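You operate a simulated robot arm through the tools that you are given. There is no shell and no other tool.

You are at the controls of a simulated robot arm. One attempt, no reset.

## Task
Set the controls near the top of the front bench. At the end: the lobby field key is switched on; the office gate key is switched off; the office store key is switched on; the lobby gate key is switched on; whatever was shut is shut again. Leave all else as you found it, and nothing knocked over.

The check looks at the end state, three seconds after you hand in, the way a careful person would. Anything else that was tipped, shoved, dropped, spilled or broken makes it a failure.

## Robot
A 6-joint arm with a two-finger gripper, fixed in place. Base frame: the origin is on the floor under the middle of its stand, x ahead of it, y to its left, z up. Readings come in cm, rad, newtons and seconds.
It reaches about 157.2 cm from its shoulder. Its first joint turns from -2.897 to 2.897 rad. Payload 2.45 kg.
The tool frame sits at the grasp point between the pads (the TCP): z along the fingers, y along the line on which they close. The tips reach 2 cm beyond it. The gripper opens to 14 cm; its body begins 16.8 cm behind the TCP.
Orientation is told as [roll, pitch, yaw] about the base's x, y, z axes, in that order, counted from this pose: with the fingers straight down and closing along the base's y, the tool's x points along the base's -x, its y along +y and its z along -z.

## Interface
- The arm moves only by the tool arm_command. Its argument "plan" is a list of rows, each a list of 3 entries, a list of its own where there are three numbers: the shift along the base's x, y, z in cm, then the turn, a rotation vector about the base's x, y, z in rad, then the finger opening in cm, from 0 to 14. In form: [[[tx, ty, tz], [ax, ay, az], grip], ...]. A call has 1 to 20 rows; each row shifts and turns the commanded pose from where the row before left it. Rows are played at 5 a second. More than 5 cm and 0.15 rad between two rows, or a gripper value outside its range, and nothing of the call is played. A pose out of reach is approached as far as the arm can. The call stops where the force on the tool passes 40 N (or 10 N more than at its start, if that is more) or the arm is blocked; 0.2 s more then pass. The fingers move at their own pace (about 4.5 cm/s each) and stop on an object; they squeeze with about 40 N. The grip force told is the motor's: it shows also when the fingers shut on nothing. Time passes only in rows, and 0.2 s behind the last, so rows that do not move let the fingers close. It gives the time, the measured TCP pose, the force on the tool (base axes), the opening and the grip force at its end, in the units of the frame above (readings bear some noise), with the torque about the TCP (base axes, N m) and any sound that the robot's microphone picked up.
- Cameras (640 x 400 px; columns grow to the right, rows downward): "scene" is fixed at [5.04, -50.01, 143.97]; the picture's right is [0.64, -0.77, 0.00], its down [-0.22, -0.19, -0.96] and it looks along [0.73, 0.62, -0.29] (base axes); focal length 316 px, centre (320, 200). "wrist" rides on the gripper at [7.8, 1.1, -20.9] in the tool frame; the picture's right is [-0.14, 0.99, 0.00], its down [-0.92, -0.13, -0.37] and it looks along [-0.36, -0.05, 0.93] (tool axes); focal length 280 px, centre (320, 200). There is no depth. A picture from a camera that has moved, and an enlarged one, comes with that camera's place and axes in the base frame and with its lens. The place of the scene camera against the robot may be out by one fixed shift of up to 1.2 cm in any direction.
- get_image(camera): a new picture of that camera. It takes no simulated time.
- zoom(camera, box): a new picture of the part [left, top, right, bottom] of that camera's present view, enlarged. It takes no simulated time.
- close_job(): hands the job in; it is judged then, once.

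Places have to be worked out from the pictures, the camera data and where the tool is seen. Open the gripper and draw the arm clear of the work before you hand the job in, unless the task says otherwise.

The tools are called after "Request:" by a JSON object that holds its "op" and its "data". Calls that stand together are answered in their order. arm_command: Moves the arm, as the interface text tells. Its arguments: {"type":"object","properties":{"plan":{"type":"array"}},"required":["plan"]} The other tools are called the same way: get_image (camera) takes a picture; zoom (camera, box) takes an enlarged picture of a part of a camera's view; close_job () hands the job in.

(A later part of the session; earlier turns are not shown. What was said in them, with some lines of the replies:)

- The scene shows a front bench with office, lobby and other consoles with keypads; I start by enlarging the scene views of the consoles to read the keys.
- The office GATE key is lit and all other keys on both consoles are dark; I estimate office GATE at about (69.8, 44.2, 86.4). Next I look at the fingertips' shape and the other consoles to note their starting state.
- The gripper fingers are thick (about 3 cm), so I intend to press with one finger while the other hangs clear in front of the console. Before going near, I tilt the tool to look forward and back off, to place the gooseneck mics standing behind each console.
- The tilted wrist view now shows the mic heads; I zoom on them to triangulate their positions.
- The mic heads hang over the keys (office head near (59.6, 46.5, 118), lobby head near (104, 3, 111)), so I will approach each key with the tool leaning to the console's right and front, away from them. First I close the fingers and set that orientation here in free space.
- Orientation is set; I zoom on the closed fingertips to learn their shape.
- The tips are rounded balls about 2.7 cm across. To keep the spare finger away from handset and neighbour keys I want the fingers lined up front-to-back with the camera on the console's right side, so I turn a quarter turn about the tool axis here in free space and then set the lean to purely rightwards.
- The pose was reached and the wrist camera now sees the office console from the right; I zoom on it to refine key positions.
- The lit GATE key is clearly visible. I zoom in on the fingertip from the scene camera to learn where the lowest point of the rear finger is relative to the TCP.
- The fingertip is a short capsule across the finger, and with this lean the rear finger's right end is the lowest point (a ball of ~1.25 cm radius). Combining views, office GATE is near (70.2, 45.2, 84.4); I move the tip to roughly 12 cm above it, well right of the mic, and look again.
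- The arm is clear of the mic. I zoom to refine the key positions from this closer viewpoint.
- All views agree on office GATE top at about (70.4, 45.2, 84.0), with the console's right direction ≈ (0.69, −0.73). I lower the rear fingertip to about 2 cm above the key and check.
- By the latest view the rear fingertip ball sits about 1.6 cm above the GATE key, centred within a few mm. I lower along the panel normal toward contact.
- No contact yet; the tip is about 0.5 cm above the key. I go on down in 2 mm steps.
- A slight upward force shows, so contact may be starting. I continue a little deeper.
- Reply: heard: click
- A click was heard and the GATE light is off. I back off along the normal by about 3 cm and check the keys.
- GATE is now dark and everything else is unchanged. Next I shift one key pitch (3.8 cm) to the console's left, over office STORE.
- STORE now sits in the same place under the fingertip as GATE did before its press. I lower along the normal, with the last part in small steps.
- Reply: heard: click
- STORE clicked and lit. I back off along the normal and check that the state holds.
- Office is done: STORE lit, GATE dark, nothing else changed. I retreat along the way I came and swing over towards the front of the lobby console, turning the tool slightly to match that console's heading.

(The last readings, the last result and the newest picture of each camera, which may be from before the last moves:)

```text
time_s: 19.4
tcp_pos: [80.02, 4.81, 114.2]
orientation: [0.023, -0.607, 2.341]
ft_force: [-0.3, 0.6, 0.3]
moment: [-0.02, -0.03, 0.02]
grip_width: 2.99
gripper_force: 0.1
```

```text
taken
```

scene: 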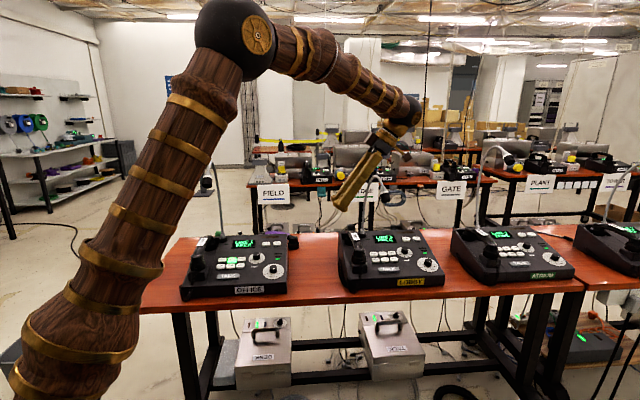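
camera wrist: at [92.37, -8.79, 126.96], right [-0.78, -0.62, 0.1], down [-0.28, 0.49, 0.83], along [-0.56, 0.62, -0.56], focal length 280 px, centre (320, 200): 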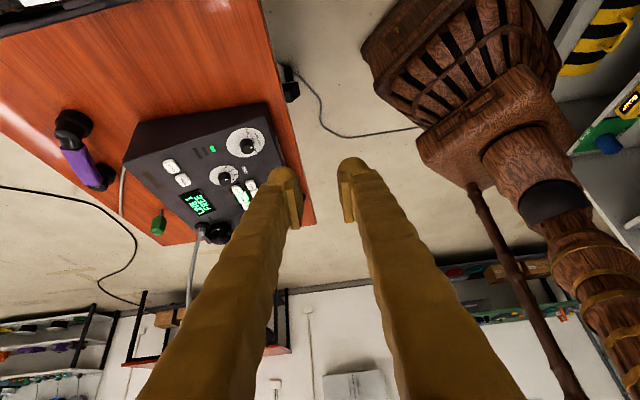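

The tool is clear, about 24 cm short of the lobby mic. I continue around its front-right side to about (100, -12, 112).

Request:
{"op": "arm_command", "data": {"plan": [[[3.33, -2.8, -0.33], [0, 0, 0], 3], [[3.33, -2.8, -0.33], [0, 0, 0], 3], [[3.33, -2.8, -0.33], [0, 0, 0], 3], [[3.33, -2.8, -0.33], [0, 0, 0], 3], [[3.33, -2.8, -0.33], [0, 0, 0], 3], [[3.33, -2.8, -0.33], [0, 0, 0], 3]]}}

Request:
{"op": "get_image", "data": {"camera": "wrist"}}

Request:
{"op": "zoom", "data": {"camera": "wrist", "box": [40, 0, 340, 220]}}

Request:
{"op": "get_image", "data": {"camera": "scene"}}

```text
time_s: 20.8
tcp_pos: [97.97, -10.78, 110.74]
orientation: [0.015, -0.596, 2.343]
ft_force: [0.0, -0.1, 0.4]
moment: [-0.04, -0.08, 0.01]
grip_width: 3.0
gripper_force: 0.1
out of reach, approached as far as the arm can: row 6
```

```text
taken
camera wrist: at [110.15, -24.55, 123.64], right [-0.78, -0.61, 0.09], down [-0.29, 0.49, 0.82], along [-0.55, 0.62, -0.56], focal length 280 px, centre (320, 200)
```

wrist: 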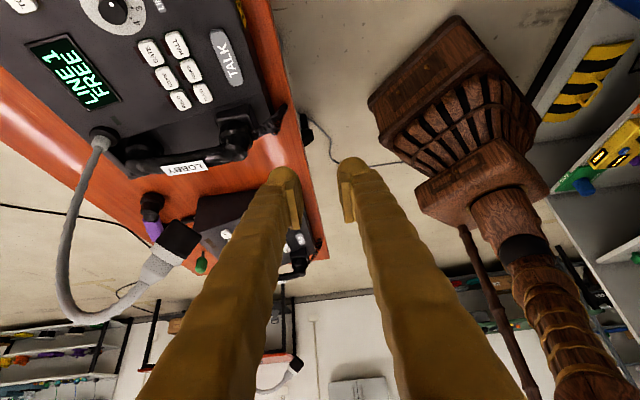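

```text
1.82 times, centred on (190, 110) of wrist
camera zoom: at [110.15, -24.55, 123.64], right [-0.78, -0.61, 0.09], down [-0.29, 0.49, 0.82], along [-0.55, 0.62, -0.56], focal length 510 px, centre (556, 364)
```

zoom: 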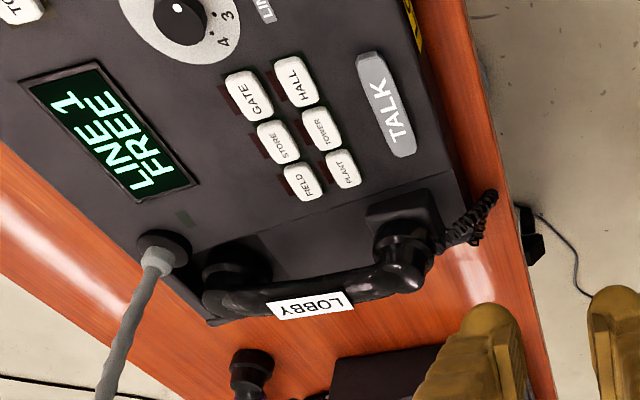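

```text
taken
```

scene: 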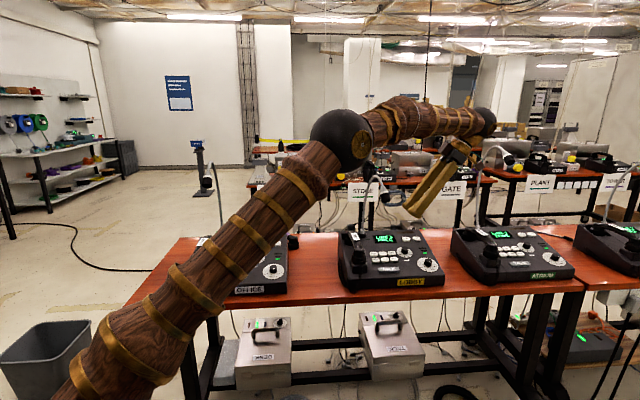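

The right-leaning pose runs out of wrist travel here (lobby is farther from the robot). For the lobby console I switch to a lean mostly toward the front with some right lean, passing below and in front of the mic; first I back off a little and turn in free space.

Request:
{"op": "arm_command", "data": {"plan": [[[-3, -1, 0], [0, 0, 0], 3], [[-3, -1, 0], [0, 0, 0], 3], [[0, 0, 0], [0.0789, -0.0912, -0.0268], 3], [[0, 0, 0], [0.0789, -0.0912, -0.0268], 3], [[0, 0, 0], [0.0789, -0.0912, -0.0268], 3], [[0, 0, 0], [0.0789, -0.0912, -0.0268], 3], [[0, 0, 0], [0.0789, -0.0912, -0.0268], 3], [[0, 0, 0], [0.0789, -0.0912, -0.0268], 3], [[0, 0, 0], [0, 0, 0], 3]]}}

Request:
{"op": "get_image", "data": {"camera": "wrist"}}

Request:
{"op": "get_image", "data": {"camera": "scene"}}

```text
time_s: 22.8
tcp_pos: [92.86, -12.65, 111.78]
orientation: [-0.795, -0.468, 2.602]
ft_force: [-0.3, 0.1, -0.4]
moment: [0.0, 0.03, -0.03]
grip_width: 3.01
gripper_force: 0.2
out of reach, approached as far as the arm can: row 8
```

```text
taken
camera wrist: at [96.27, -33.0, 120.58], right [-0.74, -0.37, -0.57], down [-0.66, 0.19, 0.73], along [-0.16, 0.91, -0.38], focal length 280 px, centre (320, 200)
```

wrist: 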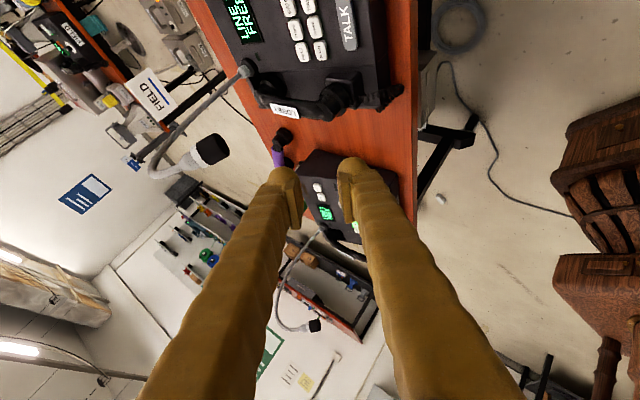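

```text
taken
```

scene: 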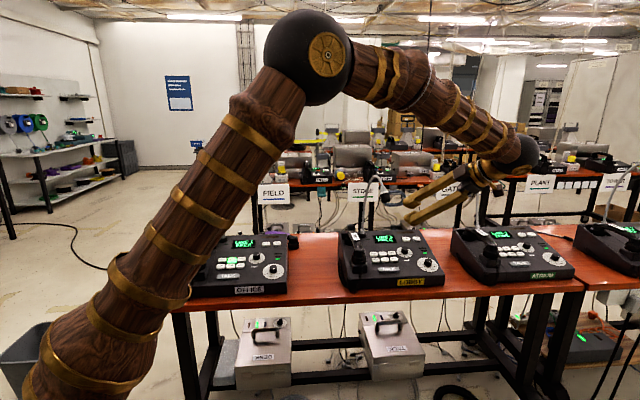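

That roll is near a wrist limit. I roll the tool back a quarter turn about its own axis (camera toward the front-underside), which is nearer its neutral position; the lean stays the same.

Request:
{"op": "arm_command", "data": {"plan": [[[0, 0, 0], [0.016, 0.1108, -0.0887], 3], [[0, 0, 0], [0.016, 0.1108, -0.0887], 3], [[0, 0, 0], [0.016, 0.1108, -0.0887], 3], [[0, 0, 0], [0.016, 0.1108, -0.0887], 3], [[0, 0, 0], [0.016, 0.1108, -0.0887], 3], [[0, 0, 0], [0.016, 0.1108, -0.0887], 3], [[0, 0, 0], [0.016, 0.1108, -0.0887], 3], [[0, 0, 0], [0.016, 0.1108, -0.0887], 3], [[0, 0, 0], [0.016, 0.1108, -0.0887], 3], [[0, 0, 0], [0.016, 0.1108, -0.0887], 3], [[0, 0, 0], [0.016, 0.1108, -0.0887], 3], [[0, 0, 0], [0, 0, 0], 3]]}}

Request:
{"op": "get_image", "data": {"camera": "wrist"}}

Request:
{"op": "get_image", "data": {"camera": "scene"}}

```text
time_s: 25.4
tcp_pos: [92.89, -12.77, 111.74]
orientation: [0.625, -0.717, 0.592]
ft_force: [-0.6, -0.5, 0.2]
moment: [-0.01, -0.03, 0.01]
grip_width: 3.02
gripper_force: 0.1
```

```text
taken
camera wrist: at [84.87, -31.96, 119.79], right [-0.68, 0.51, 0.53], down [0.63, 0.04, 0.77], along [0.37, 0.86, -0.35], focal length 280 px, centre (320, 200)
```

wrist: 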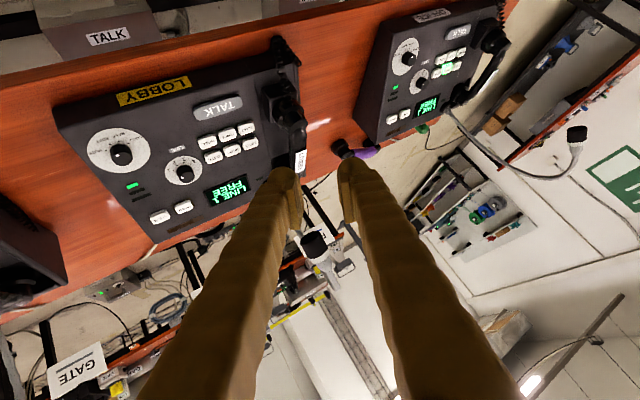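

```text
taken
```

scene: 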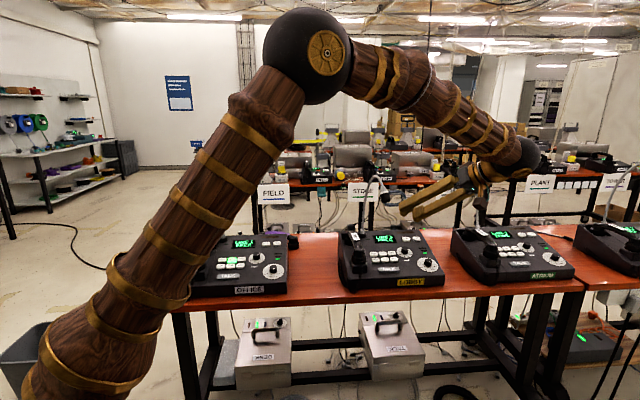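

This pose is reached without hitting limits and the lobby mic appears exactly where I estimated. I zoom on the lobby keys to triangulate them.

Request:
{"op": "zoom", "data": {"camera": "wrist", "box": [140, 80, 320, 210]}}

Request:
{"op": "zoom", "data": {"camera": "wrist", "box": [240, 20, 400, 130]}}

Request:
{"op": "zoom", "data": {"camera": "scene", "box": [330, 130, 480, 300]}}

```text
3.08 times, centred on (230, 145) of wrist
camera zoom: at [84.87, -31.96, 119.79], right [-0.68, 0.51, 0.53], down [0.63, 0.04, 0.77], along [0.37, 0.86, -0.35], focal length 863 px, centre (597, 369)
```

zoom: 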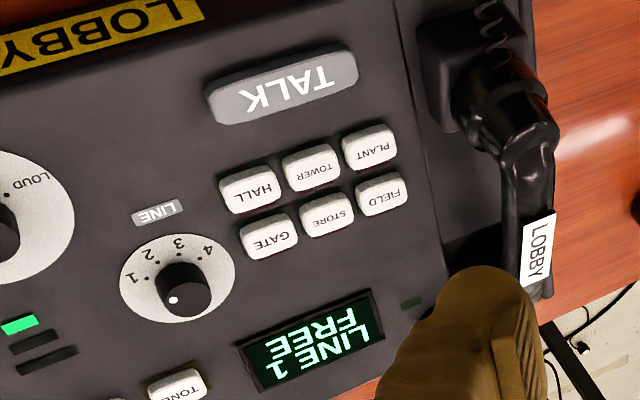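

```text
3.64 times, centred on (320, 75) of wrist
camera zoom: at [84.87, -31.96, 119.79], right [-0.68, 0.51, 0.53], down [0.63, 0.04, 0.77], along [0.37, 0.86, -0.35], focal length 1020 px, centre (320, 654)
```

zoom: 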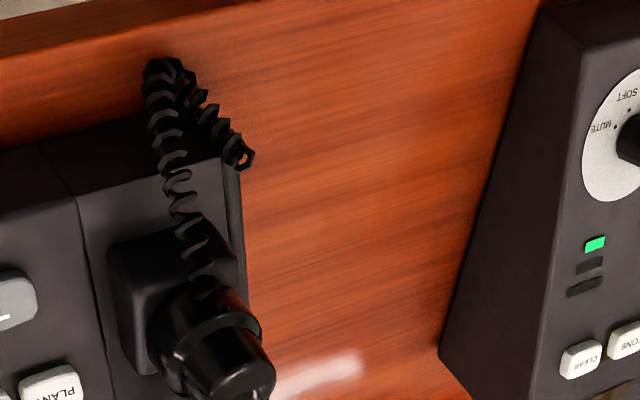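

```text
2.35 times, centred on (405, 215) of scene
camera zoom: at [5.04, -50.01, 143.97], right [0.64, -0.77, 0.0], down [-0.22, -0.19, -0.96], along [0.73, 0.62, -0.29], focal length 744 px, centre (120, 165)
```

zoom: 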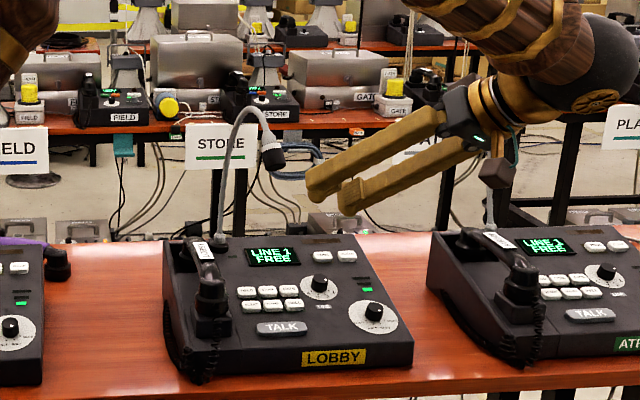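

Triangulation from two wrist views gives lobby GATE ≈ (113.0, 2.7, 84.3) and FIELD ≈ (107.7, 7.8, 84.25). I descend in front of the console and slide in under and right of the mic, stopping with the right fingertip about 10 cm off GATE.

Request:
{"op": "arm_command", "data": {"plan": [[[2.37, 0.93, -3.9], [0, 0, 0], 3], [[2.37, 0.93, -3.9], [0, 0, 0], 3], [[2.37, 0.93, -3.9], [0, 0, 0], 3], [[2.35, 2.8, -0.6], [0, 0, 0], 3], [[2.35, 2.8, -0.6], [0, 0, 0], 3], [[2.35, 2.8, -0.6], [0, 0, 0], 3], [[2.35, 2.8, -0.6], [0, 0, 0], 3], [[0, 0, 0], [0, 0, 0], 3]]}}

Request:
{"op": "get_image", "data": {"camera": "wrist"}}

Request:
{"op": "zoom", "data": {"camera": "wrist", "box": [180, 80, 400, 230]}}

Request:
{"op": "get_image", "data": {"camera": "scene"}}

Request:
{"op": "zoom", "data": {"camera": "scene", "box": [330, 150, 480, 300]}}

```text
time_s: 27.2
tcp_pos: [109.29, 1.03, 97.7]
orientation: [0.625, -0.716, 0.596]
ft_force: [-0.5, -0.3, 0.0]
moment: [0.01, -0.01, -0.01]
grip_width: 3.0
gripper_force: 0.0
```

```text
taken
camera wrist: at [101.29, -18.12, 105.8], right [-0.68, 0.51, 0.53], down [0.63, 0.04, 0.77], along [0.37, 0.86, -0.35], focal length 280 px, centre (320, 200)
```

wrist: 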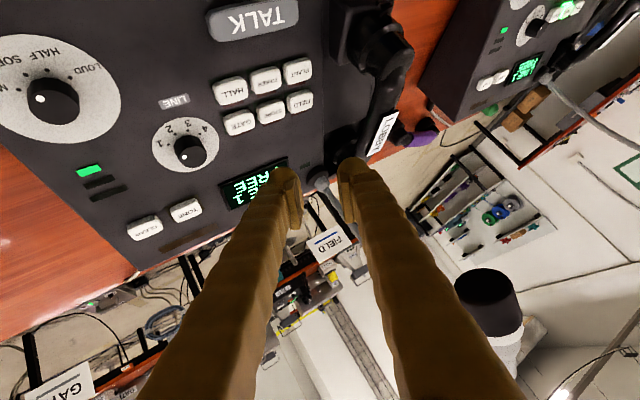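

```text
2.67 times, centred on (290, 155) of wrist
camera zoom: at [101.29, -18.12, 105.8], right [-0.68, 0.51, 0.53], down [0.63, 0.04, 0.77], along [0.37, 0.86, -0.35], focal length 748 px, centre (400, 320)
```

zoom: 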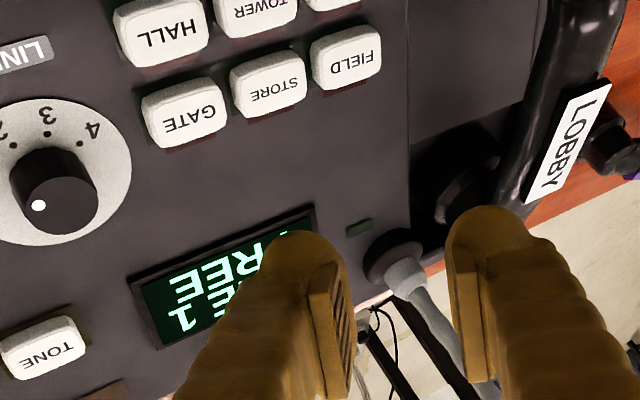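

```text
taken
```

scene: 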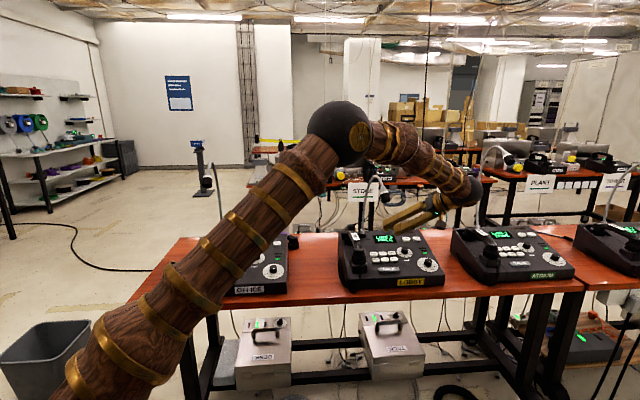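

```text
2.67 times, centred on (405, 225) of scene
camera zoom: at [5.04, -50.01, 143.97], right [0.64, -0.77, 0.0], down [-0.22, -0.19, -0.96], along [0.73, 0.62, -0.29], focal length 843 px, centre (93, 133)
```

zoom: 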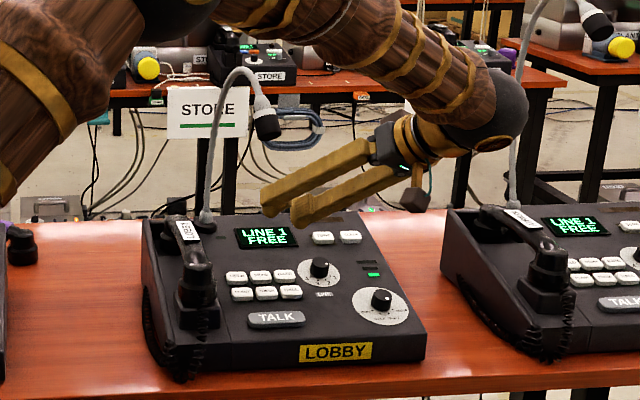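

GATE again computes to about (112.9, 2.8, 84.3), and the mic stays well clear of the fingers. I move down along the panel normal to about 1.5 cm above GATE.

Request:
{"op": "arm_command", "data": {"plan": [[[0.65, 0.7, -2.72], [0, 0, 0], 3], [[0.65, 0.7, -2.72], [0, 0, 0], 3], [[0.65, 0.7, -2.72], [0, 0, 0], 3], [[0, 0, 0], [0, 0, 0], 3]]}}

Request:
{"op": "get_image", "data": {"camera": "wrist"}}

Request:
{"op": "zoom", "data": {"camera": "wrist", "box": [200, 80, 400, 220]}}

Request:
{"op": "zoom", "data": {"camera": "scene", "box": [340, 180, 460, 280]}}

```text
time_s: 28.2
tcp_pos: [111.44, 3.31, 89.56]
orientation: [0.624, -0.719, 0.596]
ft_force: [1.5, 0.1, -0.1]
moment: [-0.02, 0.0, 0.01]
grip_width: 3.02
gripper_force: 0.0
```

```text
taken
camera wrist: at [103.44, -15.94, 97.66], right [-0.68, 0.51, 0.53], down [0.63, 0.04, 0.77], along [0.37, 0.86, -0.35], focal length 280 px, centre (320, 200)
```

wrist: 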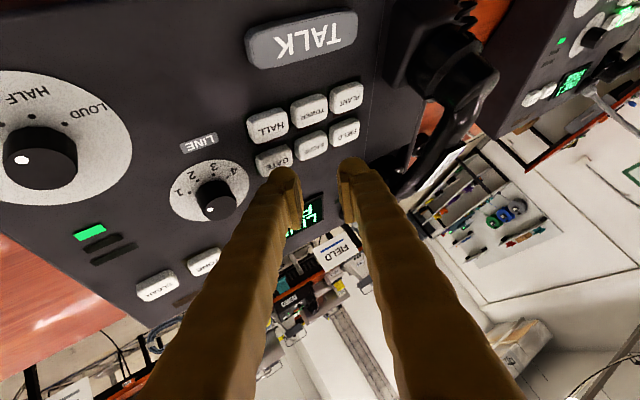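

```text
2.86 times, centred on (300, 150) of wrist
camera zoom: at [103.44, -15.94, 97.66], right [-0.68, 0.51, 0.53], down [0.63, 0.04, 0.77], along [0.37, 0.86, -0.35], focal length 801 px, centre (377, 343)
```

zoom: 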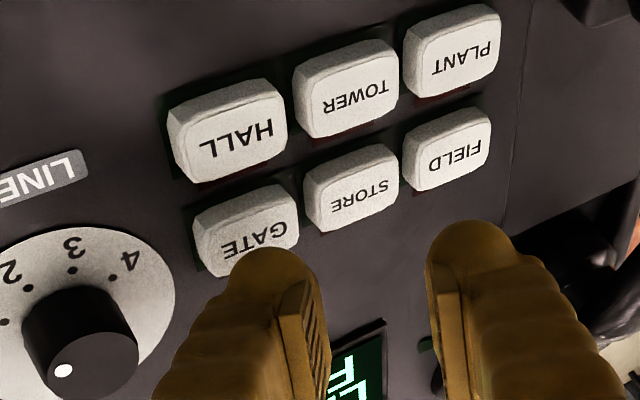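

```text
4.00 times, centred on (400, 230) of scene
camera zoom: at [5.04, -50.01, 143.97], right [0.64, -0.77, 0.0], down [-0.22, -0.19, -0.96], along [0.73, 0.62, -0.29], focal length 1265 px, centre (0, 80)
```

zoom: 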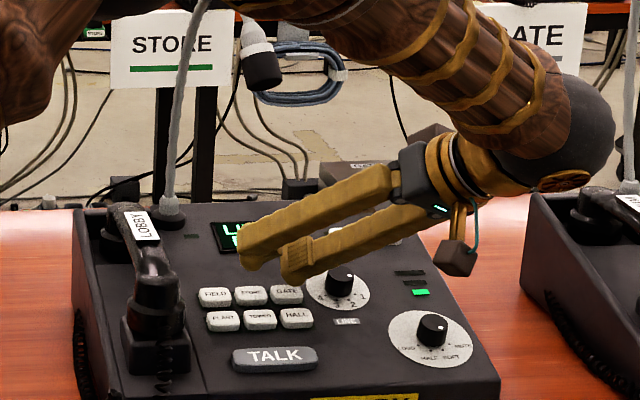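

The right fingertip is about 1.3 cm above GATE, slightly right of its centre as intended. I lower it onto the key in small steps.

Request:
{"op": "arm_command", "data": {"plan": [[[0.1, 0.1, -0.43], [0, 0, 0], 3], [[0.1, 0.1, -0.43], [0, 0, 0], 3], [[0.042, 0.043, -0.18], [0, 0, 0], 3], [[0.042, 0.043, -0.18], [0, 0, 0], 3], [[0, 0, 0], [0, 0, 0], 3]]}}

Request:
{"op": "zoom", "data": {"camera": "wrist", "box": [200, 80, 400, 220]}}

Request:
{"op": "zoom", "data": {"camera": "scene", "box": [350, 210, 450, 280]}}

```text
time_s: 29.4
tcp_pos: [111.76, 3.58, 88.26]
orientation: [0.627, -0.718, 0.594]
ft_force: [0.2, 0.3, 0.6]
moment: [-0.06, -0.02, 0.01]
grip_width: 2.98
gripper_force: 0.0
```

```text
2.86 times, centred on (300, 150) of wrist
camera zoom: at [103.63, -15.65, 96.32], right [-0.68, 0.51, 0.53], down [0.63, 0.04, 0.77], along [0.37, 0.86, -0.35], focal length 801 px, centre (377, 343)
```

zoom: 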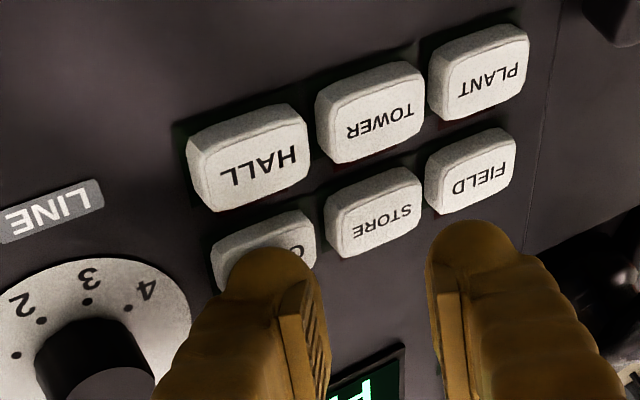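

```text
5.71 times, centred on (400, 245) of scene
camera zoom: at [5.04, -50.01, 143.97], right [0.64, -0.77, 0.0], down [-0.22, -0.19, -0.96], along [0.73, 0.62, -0.29], focal length 1806 px, centre (-137, -57)
```

zoom: 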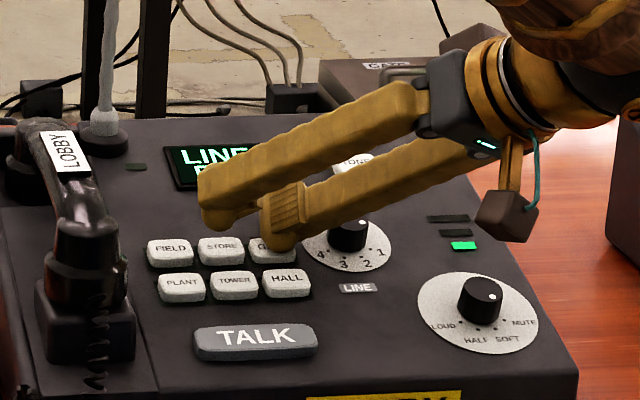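

The tip sits right on GATE in both views. I press a little further.

Request:
{"op": "arm_command", "data": {"plan": [[[0.042, 0.043, -0.18], [0, 0, 0], 3], [[0.042, 0.043, -0.18], [0, 0, 0], 3], [[0, 0, 0], [0, 0, 0], 3]]}}

Request:
{"op": "zoom", "data": {"camera": "wrist", "box": [200, 80, 400, 220]}}

```text
time_s: 30.2
tcp_pos: [111.64, 3.51, 87.92]
orientation: [0.625, -0.718, 0.595]
ft_force: [-0.1, -1.1, 2.8]
moment: [-0.06, -0.02, 0.0]
grip_width: 2.87
gripper_force: 0.1
heard: click
```

```text
2.86 times, centred on (300, 150) of wrist
camera zoom: at [103.69, -15.62, 95.93], right [-0.68, 0.51, 0.53], down [0.63, 0.04, 0.77], along [0.37, 0.86, -0.35], focal length 801 px, centre (377, 343)
```

zoom: 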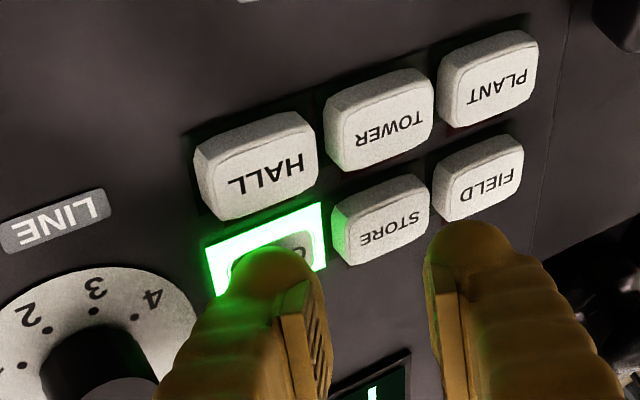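

GATE clicked and lit. I back off 5 cm along the normal, then close the fingers so the spare finger will stay clear of the handset when I press FIELD.

Request:
{"op": "arm_command", "data": {"plan": [[[-0.17, -0.18, 0.76], [0, 0, 0], 3], [[-0.44, -0.46, 1.9], [0, 0, 0], 3], [[-0.49, -0.5, 2.1], [0, 0, 0], 3], [[0, 0, 0], [0, 0, 0], 1.5], [[0, 0, 0], [0, 0, 0], 0], [[0, 0, 0], [0, 0, 0], 0]]}}

Request:
{"op": "get_image", "data": {"camera": "wrist"}}

Request:
{"op": "zoom", "data": {"camera": "wrist", "box": [200, 80, 400, 220]}}

Request:
{"op": "zoom", "data": {"camera": "scene", "box": [340, 180, 460, 280]}}

```text
time_s: 31.6
tcp_pos: [110.64, 2.39, 92.87]
orientation: [0.626, -0.717, 0.596]
ft_force: [0.1, 0.6, 0.6]
moment: [-0.02, 0.03, -0.03]
grip_width: 0.01
gripper_force: 28.6
```

```text
taken
camera wrist: at [102.63, -16.81, 100.87], right [-0.68, 0.51, 0.53], down [0.63, 0.04, 0.77], along [0.37, 0.86, -0.35], focal length 280 px, centre (320, 200)
```

wrist: 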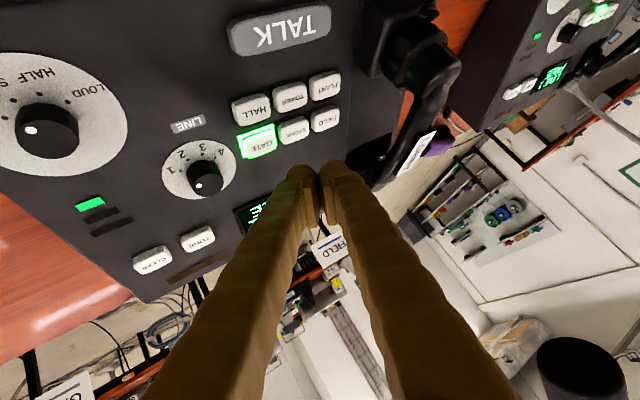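

```text
2.86 times, centred on (300, 150) of wrist
camera zoom: at [102.63, -16.81, 100.87], right [-0.68, 0.51, 0.53], down [0.63, 0.04, 0.77], along [0.37, 0.86, -0.35], focal length 801 px, centre (377, 343)
```

zoom: 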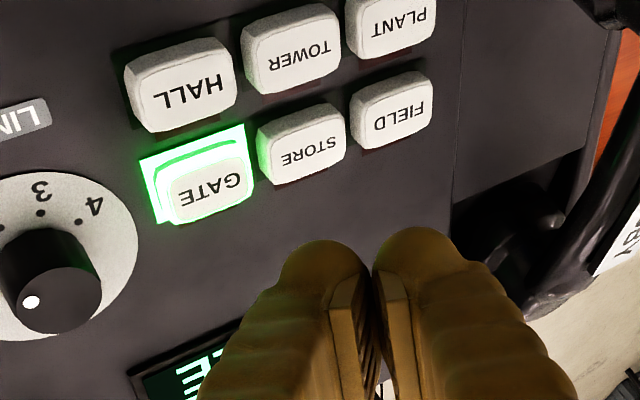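

```text
4.00 times, centred on (400, 230) of scene
camera zoom: at [5.04, -50.01, 143.97], right [0.64, -0.77, 0.0], down [-0.22, -0.19, -0.96], along [0.73, 0.62, -0.29], focal length 1265 px, centre (0, 80)
```

zoom: 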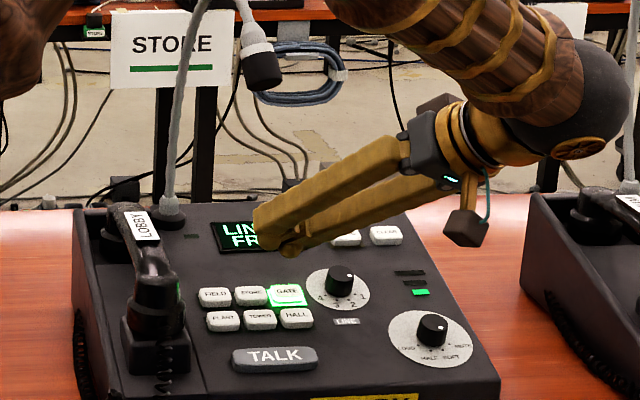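

GATE stays lit. FIELD lies about (−5.45, 4.98) cm from GATE, so I shift left at this height to 6 cm above FIELD, staying under the mic.

Request:
{"op": "arm_command", "data": {"plan": [[[-1.58, 1.4, 0.05], [0, 0, 0], 0], [[-1.58, 1.4, 0.05], [0, 0, 0], 0], [[-1.58, 1.4, 0.03], [0, 0, 0], 0], [[0, 0, 0], [0, 0, 0], 0]]}}

Request:
{"op": "get_image", "data": {"camera": "wrist"}}

Request:
{"op": "zoom", "data": {"camera": "wrist", "box": [220, 60, 440, 220]}}

Request:
{"op": "zoom", "data": {"camera": "scene", "box": [340, 160, 460, 280]}}

```text
time_s: 32.6
tcp_pos: [105.7, 6.59, 92.68]
orientation: [0.624, -0.717, 0.595]
ft_force: [-0.5, -1.0, -1.2]
moment: [-0.02, 0.01, -0.01]
grip_width: 0.0
gripper_force: 29.1
```

```text
taken
camera wrist: at [97.58, -12.54, 100.76], right [-0.68, 0.51, 0.53], down [0.63, 0.04, 0.77], along [0.37, 0.86, -0.35], focal length 280 px, centre (320, 200)
```

wrist: 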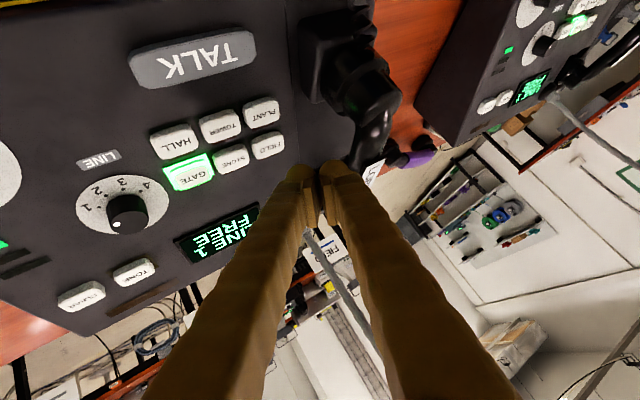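

```text
2.50 times, centred on (330, 140) of wrist
camera zoom: at [97.58, -12.54, 100.76], right [-0.68, 0.51, 0.53], down [0.63, 0.04, 0.77], along [0.37, 0.86, -0.35], focal length 701 px, centre (295, 350)
```

zoom: 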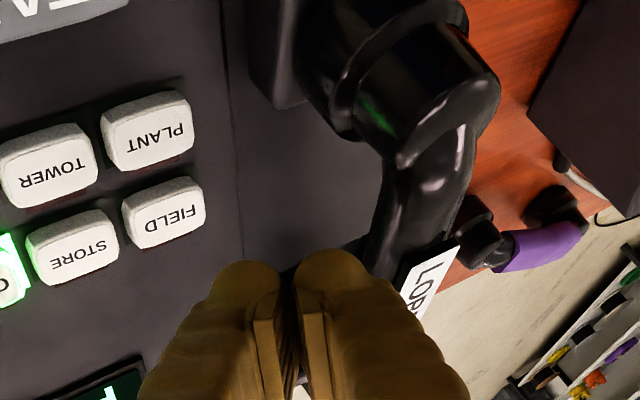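

```text
3.33 times, centred on (400, 220) of scene
camera zoom: at [5.04, -50.01, 143.97], right [0.64, -0.77, 0.0], down [-0.22, -0.19, -0.96], along [0.73, 0.62, -0.29], focal length 1054 px, centre (53, 133)
```

zoom: 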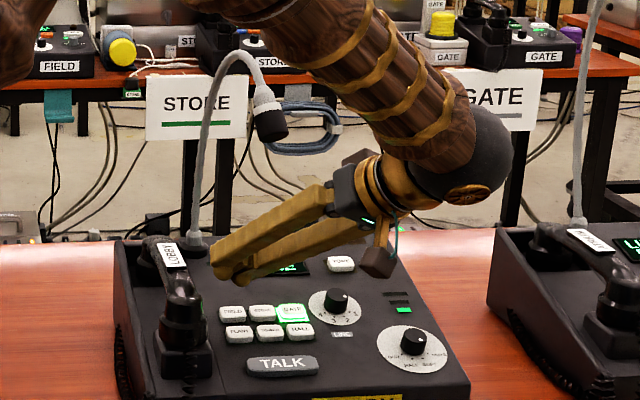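

The handset handle works out about 9 cm left of FIELD, so the closed fingers clear it easily. I lower to about 1.4 cm above FIELD.

Request:
{"op": "arm_command", "data": {"plan": [[[0.62, 0.54, -1.84], [0, 0, 0], 0], [[0.62, 0.54, -1.84], [0, 0, 0], 0], [[0, 0, 0], [0, 0, 0], 0]]}}

Request:
{"op": "get_image", "data": {"camera": "wrist"}}

Request:
{"op": "zoom", "data": {"camera": "wrist", "box": [220, 80, 420, 220]}}

Request:
{"op": "zoom", "data": {"camera": "scene", "box": [340, 200, 440, 280]}}

```text
time_s: 33.4
tcp_pos: [106.91, 7.63, 89.01]
orientation: [0.625, -0.716, 0.595]
ft_force: [0.2, 0.3, -1.0]
moment: [0.02, 0.03, 0.01]
grip_width: 0.01
gripper_force: 29.6
```

```text
taken
camera wrist: at [98.99, -11.52, 97.1], right [-0.68, 0.51, 0.53], down [0.63, 0.04, 0.77], along [0.37, 0.86, -0.35], focal length 280 px, centre (320, 200)
```

wrist: 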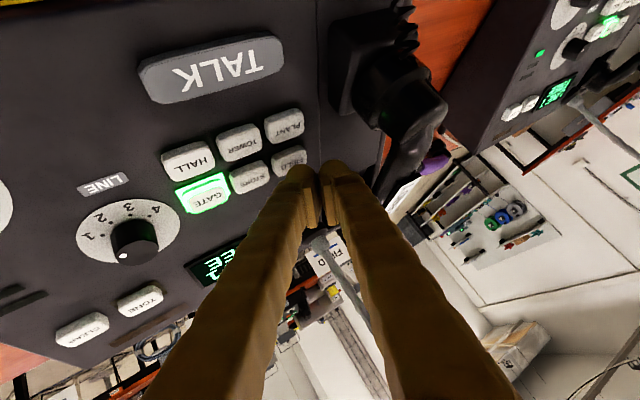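

```text
2.86 times, centred on (320, 150) of wrist
camera zoom: at [98.99, -11.52, 97.1], right [-0.68, 0.51, 0.53], down [0.63, 0.04, 0.77], along [0.37, 0.86, -0.35], focal length 801 px, centre (320, 343)
```

zoom: 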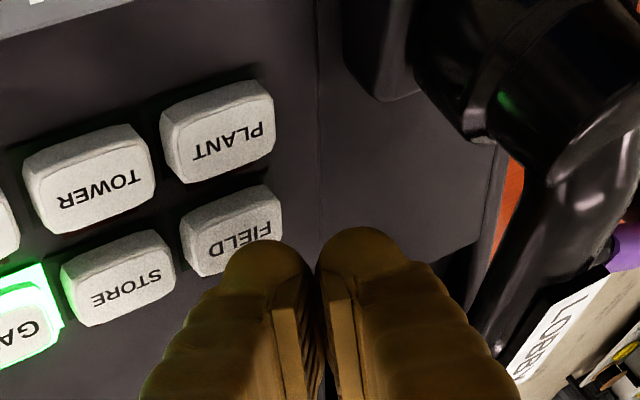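

```text
5.00 times, centred on (390, 240) of scene
camera zoom: at [5.04, -50.01, 143.97], right [0.64, -0.77, 0.0], down [-0.22, -0.19, -0.96], along [0.73, 0.62, -0.29], focal length 1581 px, centre (-30, 0)
```

zoom: 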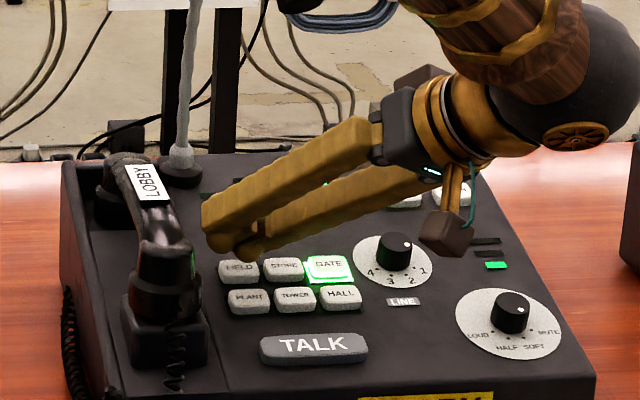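

The right fingertip is about 1.4 cm above FIELD and centred within 3 mm. I lower onto the key in small steps.

Request:
{"op": "arm_command", "data": {"plan": [[[0.11, 0.11, -0.47], [0, 0, 0], 0], [[0.11, 0.11, -0.47], [0, 0, 0], 0], [[0.042, 0.043, -0.18], [0, 0, 0], 0], [[0.042, 0.043, -0.18], [0, 0, 0], 0], [[0, 0, 0], [0, 0, 0], 0]]}}

Request:
{"op": "zoom", "data": {"camera": "wrist", "box": [220, 80, 420, 220]}}

Request:
{"op": "zoom", "data": {"camera": "scene", "box": [340, 200, 440, 280]}}

```text
time_s: 34.6
tcp_pos: [107.43, 7.95, 87.78]
orientation: [0.626, -0.718, 0.595]
ft_force: [0.2, -0.1, -0.1]
moment: [0.01, 0.0, 0.01]
grip_width: 0.01
gripper_force: 29.4
```

```text
2.86 times, centred on (320, 150) of wrist
camera zoom: at [99.38, -11.19, 95.84], right [-0.68, 0.51, 0.53], down [0.63, 0.04, 0.77], along [0.37, 0.86, -0.35], focal length 801 px, centre (320, 343)
```

zoom: 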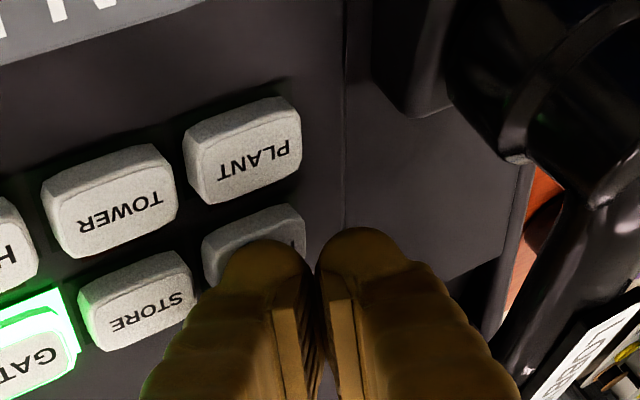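

```text
5.00 times, centred on (390, 240) of scene
camera zoom: at [5.04, -50.01, 143.97], right [0.64, -0.77, 0.0], down [-0.22, -0.19, -0.96], along [0.73, 0.62, -0.29], focal length 1581 px, centre (-30, 0)
```

zoom: 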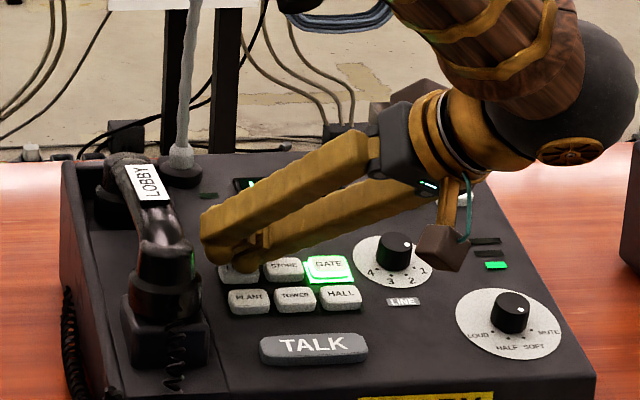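

No contact yet; the tip is just above FIELD. I continue down a few more millimetres.

Request:
{"op": "arm_command", "data": {"plan": [[[0.042, 0.043, -0.18], [0, 0, 0], 0], [[0.042, 0.043, -0.18], [0, 0, 0], 0], [[0, 0, 0], [0, 0, 0], 0]]}}

Request:
{"op": "zoom", "data": {"camera": "wrist", "box": [220, 80, 420, 220]}}

```text
time_s: 35.4
tcp_pos: [107.55, 8.14, 87.33]
orientation: [0.624, -0.717, 0.595]
ft_force: [-0.6, -0.6, 1.3]
moment: [-0.01, -0.02, 0.0]
grip_width: 0.02
gripper_force: 29.0
heard: click
```

```text
2.86 times, centred on (320, 150) of wrist
camera zoom: at [99.54, -11.09, 95.48], right [-0.68, 0.51, 0.53], down [0.63, 0.04, 0.77], along [0.37, 0.86, -0.35], focal length 801 px, centre (320, 343)
```

zoom: 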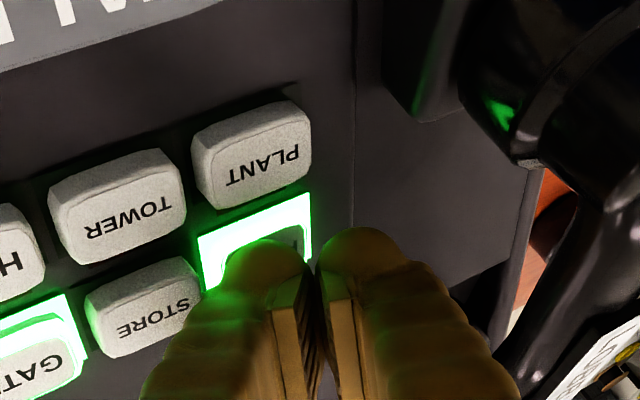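

FIELD clicked and lit. I back off along the normal by 5 cm, then shift right, away from handset and mic.

Request:
{"op": "arm_command", "data": {"plan": [[[-0.17, -0.18, 0.76], [0, 0, 0], 0], [[-0.44, -0.46, 1.9], [0, 0, 0], 0], [[-0.49, -0.5, 2.1], [0, 0, 0], 0], [[1.58, -1.4, 0], [0, 0, 0], 0], [[1.58, -1.4, 0], [0, 0, 0], 0], [[1.58, -1.4, 0], [0, 0, 0], 0], [[0, 0, 0], [0, 0, 0], 0]]}}

Request:
{"op": "get_image", "data": {"camera": "wrist"}}

Request:
{"op": "zoom", "data": {"camera": "scene", "box": [330, 180, 460, 290]}}

```text
time_s: 37.0
tcp_pos: [111.1, 2.73, 92.21]
orientation: [0.625, -0.719, 0.594]
ft_force: [-0.6, 0.4, 0.1]
moment: [0.0, -0.04, -0.02]
grip_width: 0.0
gripper_force: 29.2
```

```text
taken
camera wrist: at [103.03, -16.47, 100.31], right [-0.68, 0.51, 0.53], down [0.63, 0.04, 0.77], along [0.37, 0.86, -0.35], focal length 280 px, centre (320, 200)
```

wrist: 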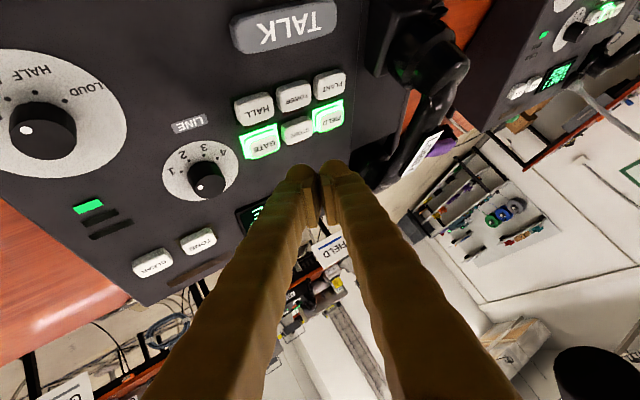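

```text
3.64 times, centred on (395, 235) of scene
camera zoom: at [5.04, -50.01, 143.97], right [0.64, -0.77, 0.0], down [-0.22, -0.19, -0.96], along [0.73, 0.62, -0.29], focal length 1150 px, centre (47, 73)
```

zoom: 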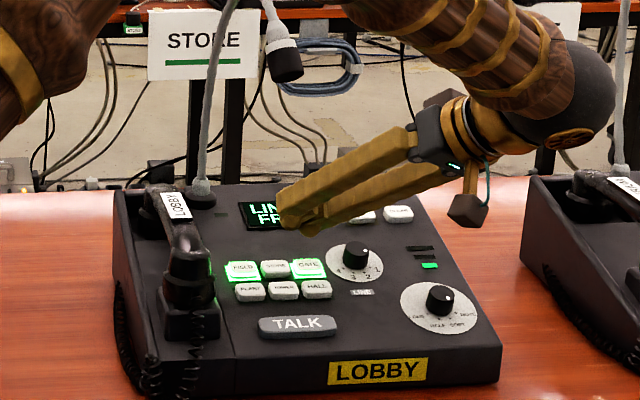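

Lobby FIELD and GATE are both lit. I retreat along the way I came in, then back away toward the robot and open the gripper.

Request:
{"op": "arm_command", "data": {"plan": [[[-0.6, -0.6, 1.8], [0, 0, 0], 0], [[-0.6, -0.5, 1.8], [0, 0, 0], 0], [[-0.5, -0.5, 1.8], [0, 0, 0], 0], [[-2.35, -2.8, 0.6], [0, 0, 0], 0], [[-2.35, -2.8, 0.6], [0, 0, 0], 0], [[-2.35, -2.8, 0.6], [0, 0, 0], 0], [[-2.35, -2.8, 0.6], [0, 0, 0], 0], [[-2.37, -0.93, 3.9], [0, 0, 0], 0], [[-2.37, -0.93, 3.9], [0, 0, 0], 0], [[-2.37, -0.93, 3.9], [0, 0, 0], 0], [[-3, 0, 1], [0, 0, 0], 0], [[-3, 0, 1], [0, 0, 0], 4], [[-3, 0, 1], [0, 0, 0], 8], [[-3, 0, 1], [0, 0, 0], 12], [[-3, 0, 1], [0, 0, 0], 14], [[0, 0, 0], [0, 0, 0], 14]]}}

Request:
{"op": "get_image", "data": {"camera": "scene"}}

Request:
{"op": "get_image", "data": {"camera": "wrist"}}

Request:
{"op": "zoom", "data": {"camera": "scene", "box": [330, 180, 460, 290]}}

```text
time_s: 40.4
tcp_pos: [77.8, -12.7, 116.76]
orientation: [0.626, -0.717, 0.595]
ft_force: [-0.4, -0.3, -0.2]
moment: [-0.05, -0.04, 0.03]
grip_width: 10.18
gripper_force: 0.1
```

```text
taken
```

scene: 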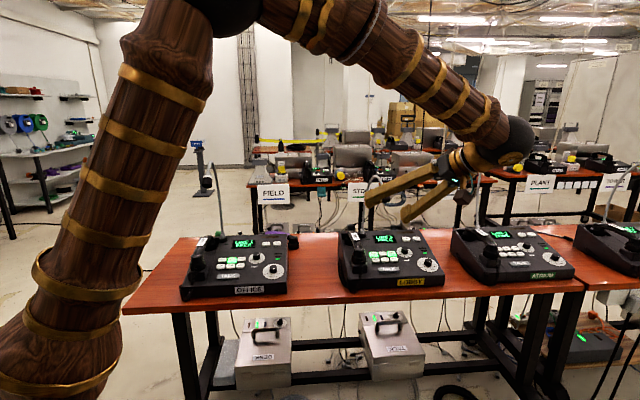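

```text
taken
camera wrist: at [69.73, -31.87, 124.8], right [-0.68, 0.51, 0.53], down [0.63, 0.04, 0.77], along [0.37, 0.86, -0.35], focal length 280 px, centre (320, 200)
```

wrist: 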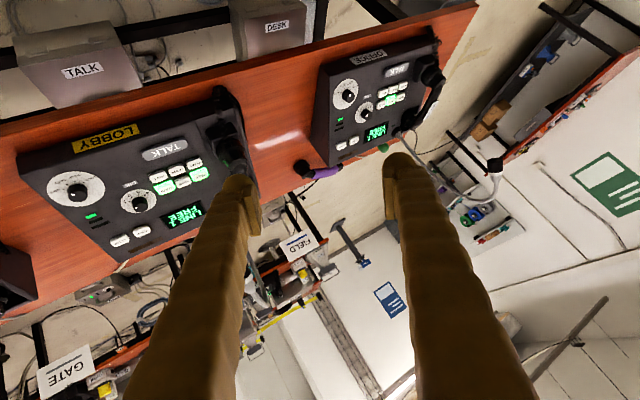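

```text
3.64 times, centred on (395, 235) of scene
camera zoom: at [5.04, -50.01, 143.97], right [0.64, -0.77, 0.0], down [-0.22, -0.19, -0.96], along [0.73, 0.62, -0.29], focal length 1150 px, centre (47, 73)
```

zoom: 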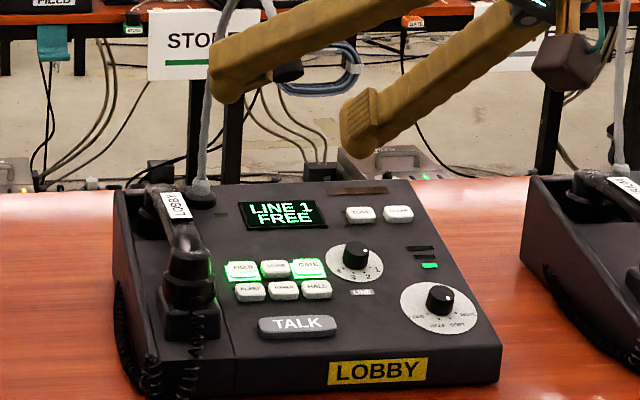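

The arm is well clear. I verify the office, lobby and neighbouring consoles with enlarged views before handing in.

Request:
{"op": "zoom", "data": {"camera": "scene", "box": [170, 220, 310, 310]}}

Request:
{"op": "zoom", "data": {"camera": "scene", "box": [440, 200, 640, 320]}}

Request:
{"op": "zoom", "data": {"camera": "scene", "box": [335, 220, 455, 295]}}

Request:
{"op": "zoom", "data": {"camera": "wrist", "box": [300, 40, 460, 170]}}

Request:
{"op": "arm_command", "data": {"plan": [[[0, 0, 0], [0, 0, 0], 14], [[0, 0, 0], [0, 0, 0], 14], [[0, 0, 0], [0, 0, 0], 14]]}}

```text
4.44 times, centred on (240, 265) of scene
camera zoom: at [5.04, -50.01, 143.97], right [0.64, -0.77, 0.0], down [-0.22, -0.19, -0.96], along [0.73, 0.62, -0.29], focal length 1405 px, centre (676, -89)
```

zoom: 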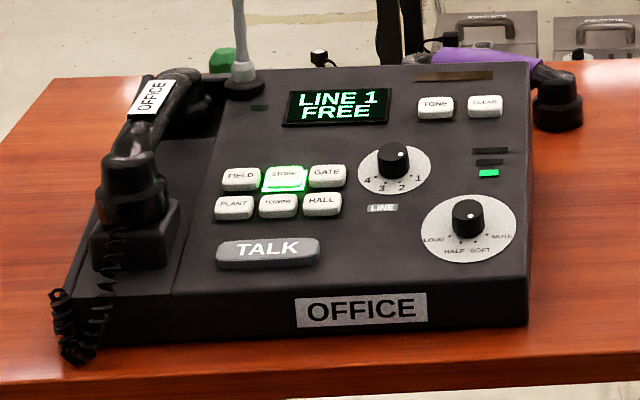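

```text
3.20 times, centred on (540, 260) of scene
camera zoom: at [5.04, -50.01, 143.97], right [0.64, -0.77, 0.0], down [-0.22, -0.19, -0.96], along [0.73, 0.62, -0.29], focal length 1012 px, centre (-384, 8)
```

zoom: 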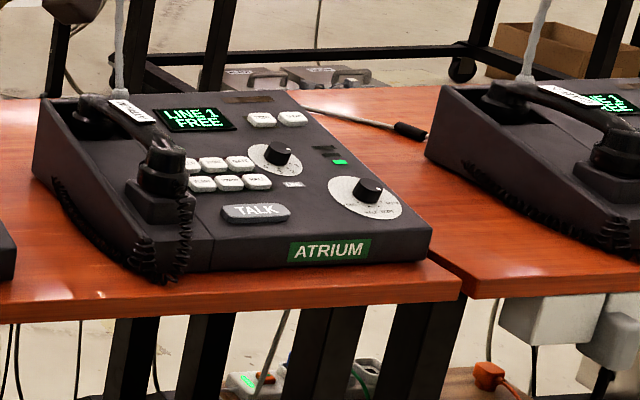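

```text
5.33 times, centred on (395, 258) of scene
camera zoom: at [5.04, -50.01, 143.97], right [0.64, -0.77, 0.0], down [-0.22, -0.19, -0.96], along [0.73, 0.62, -0.29], focal length 1686 px, centre (-80, -107)
```

zoom: 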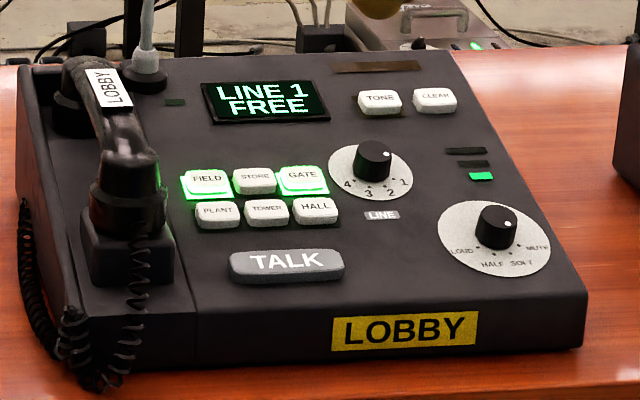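

```text
3.08 times, centred on (380, 105) of wrist
camera zoom: at [69.73, -31.87, 124.8], right [-0.68, 0.51, 0.53], down [0.63, 0.04, 0.77], along [0.37, 0.86, -0.35], focal length 863 px, centre (135, 492)
```

zoom: 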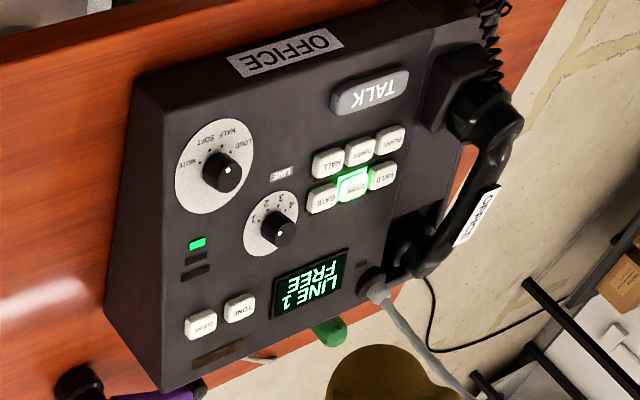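

```text
time_s: 41.2
tcp_pos: [77.63, -12.76, 116.63]
orientation: [0.625, -0.717, 0.594]
ft_force: [-0.2, -0.3, 0.1]
moment: [0.0, 0.03, 0.04]
grip_width: 13.98
gripper_force: 0.1
```

All four keys are as asked: office STORE is on, office GATE is off, and lobby FIELD and GATE are on. The dials, handsets, mics and other consoles look unchanged, and the gripper is open and clear, so I hand in the job.

Request:
{"op": "close_job", "data": {}}

```text
The job is handed in.
```

The four keys are set as you asked, and I've handed the job in; the result of the check hasn't come back.

| Console | Key | At the start | Now |
|---|---|---|---|
| Office | Gate | on | off |
| Office | Store | off | on |
| Lobby | Field | off | on |
| Lobby | Gate | off | on |

I pressed each key once. Each press gave a click, and the key's light changed and stayed changed in the last pictures.

I didn't open anything, and I saw no covers or lids that needed shutting again. In the last pictures the dials, handsets, other keys and the Atrium console look as they did at the start. I kept the arm clear of the gooseneck microphones throughout.

The gripper is open and the arm is drawn back from the bench.
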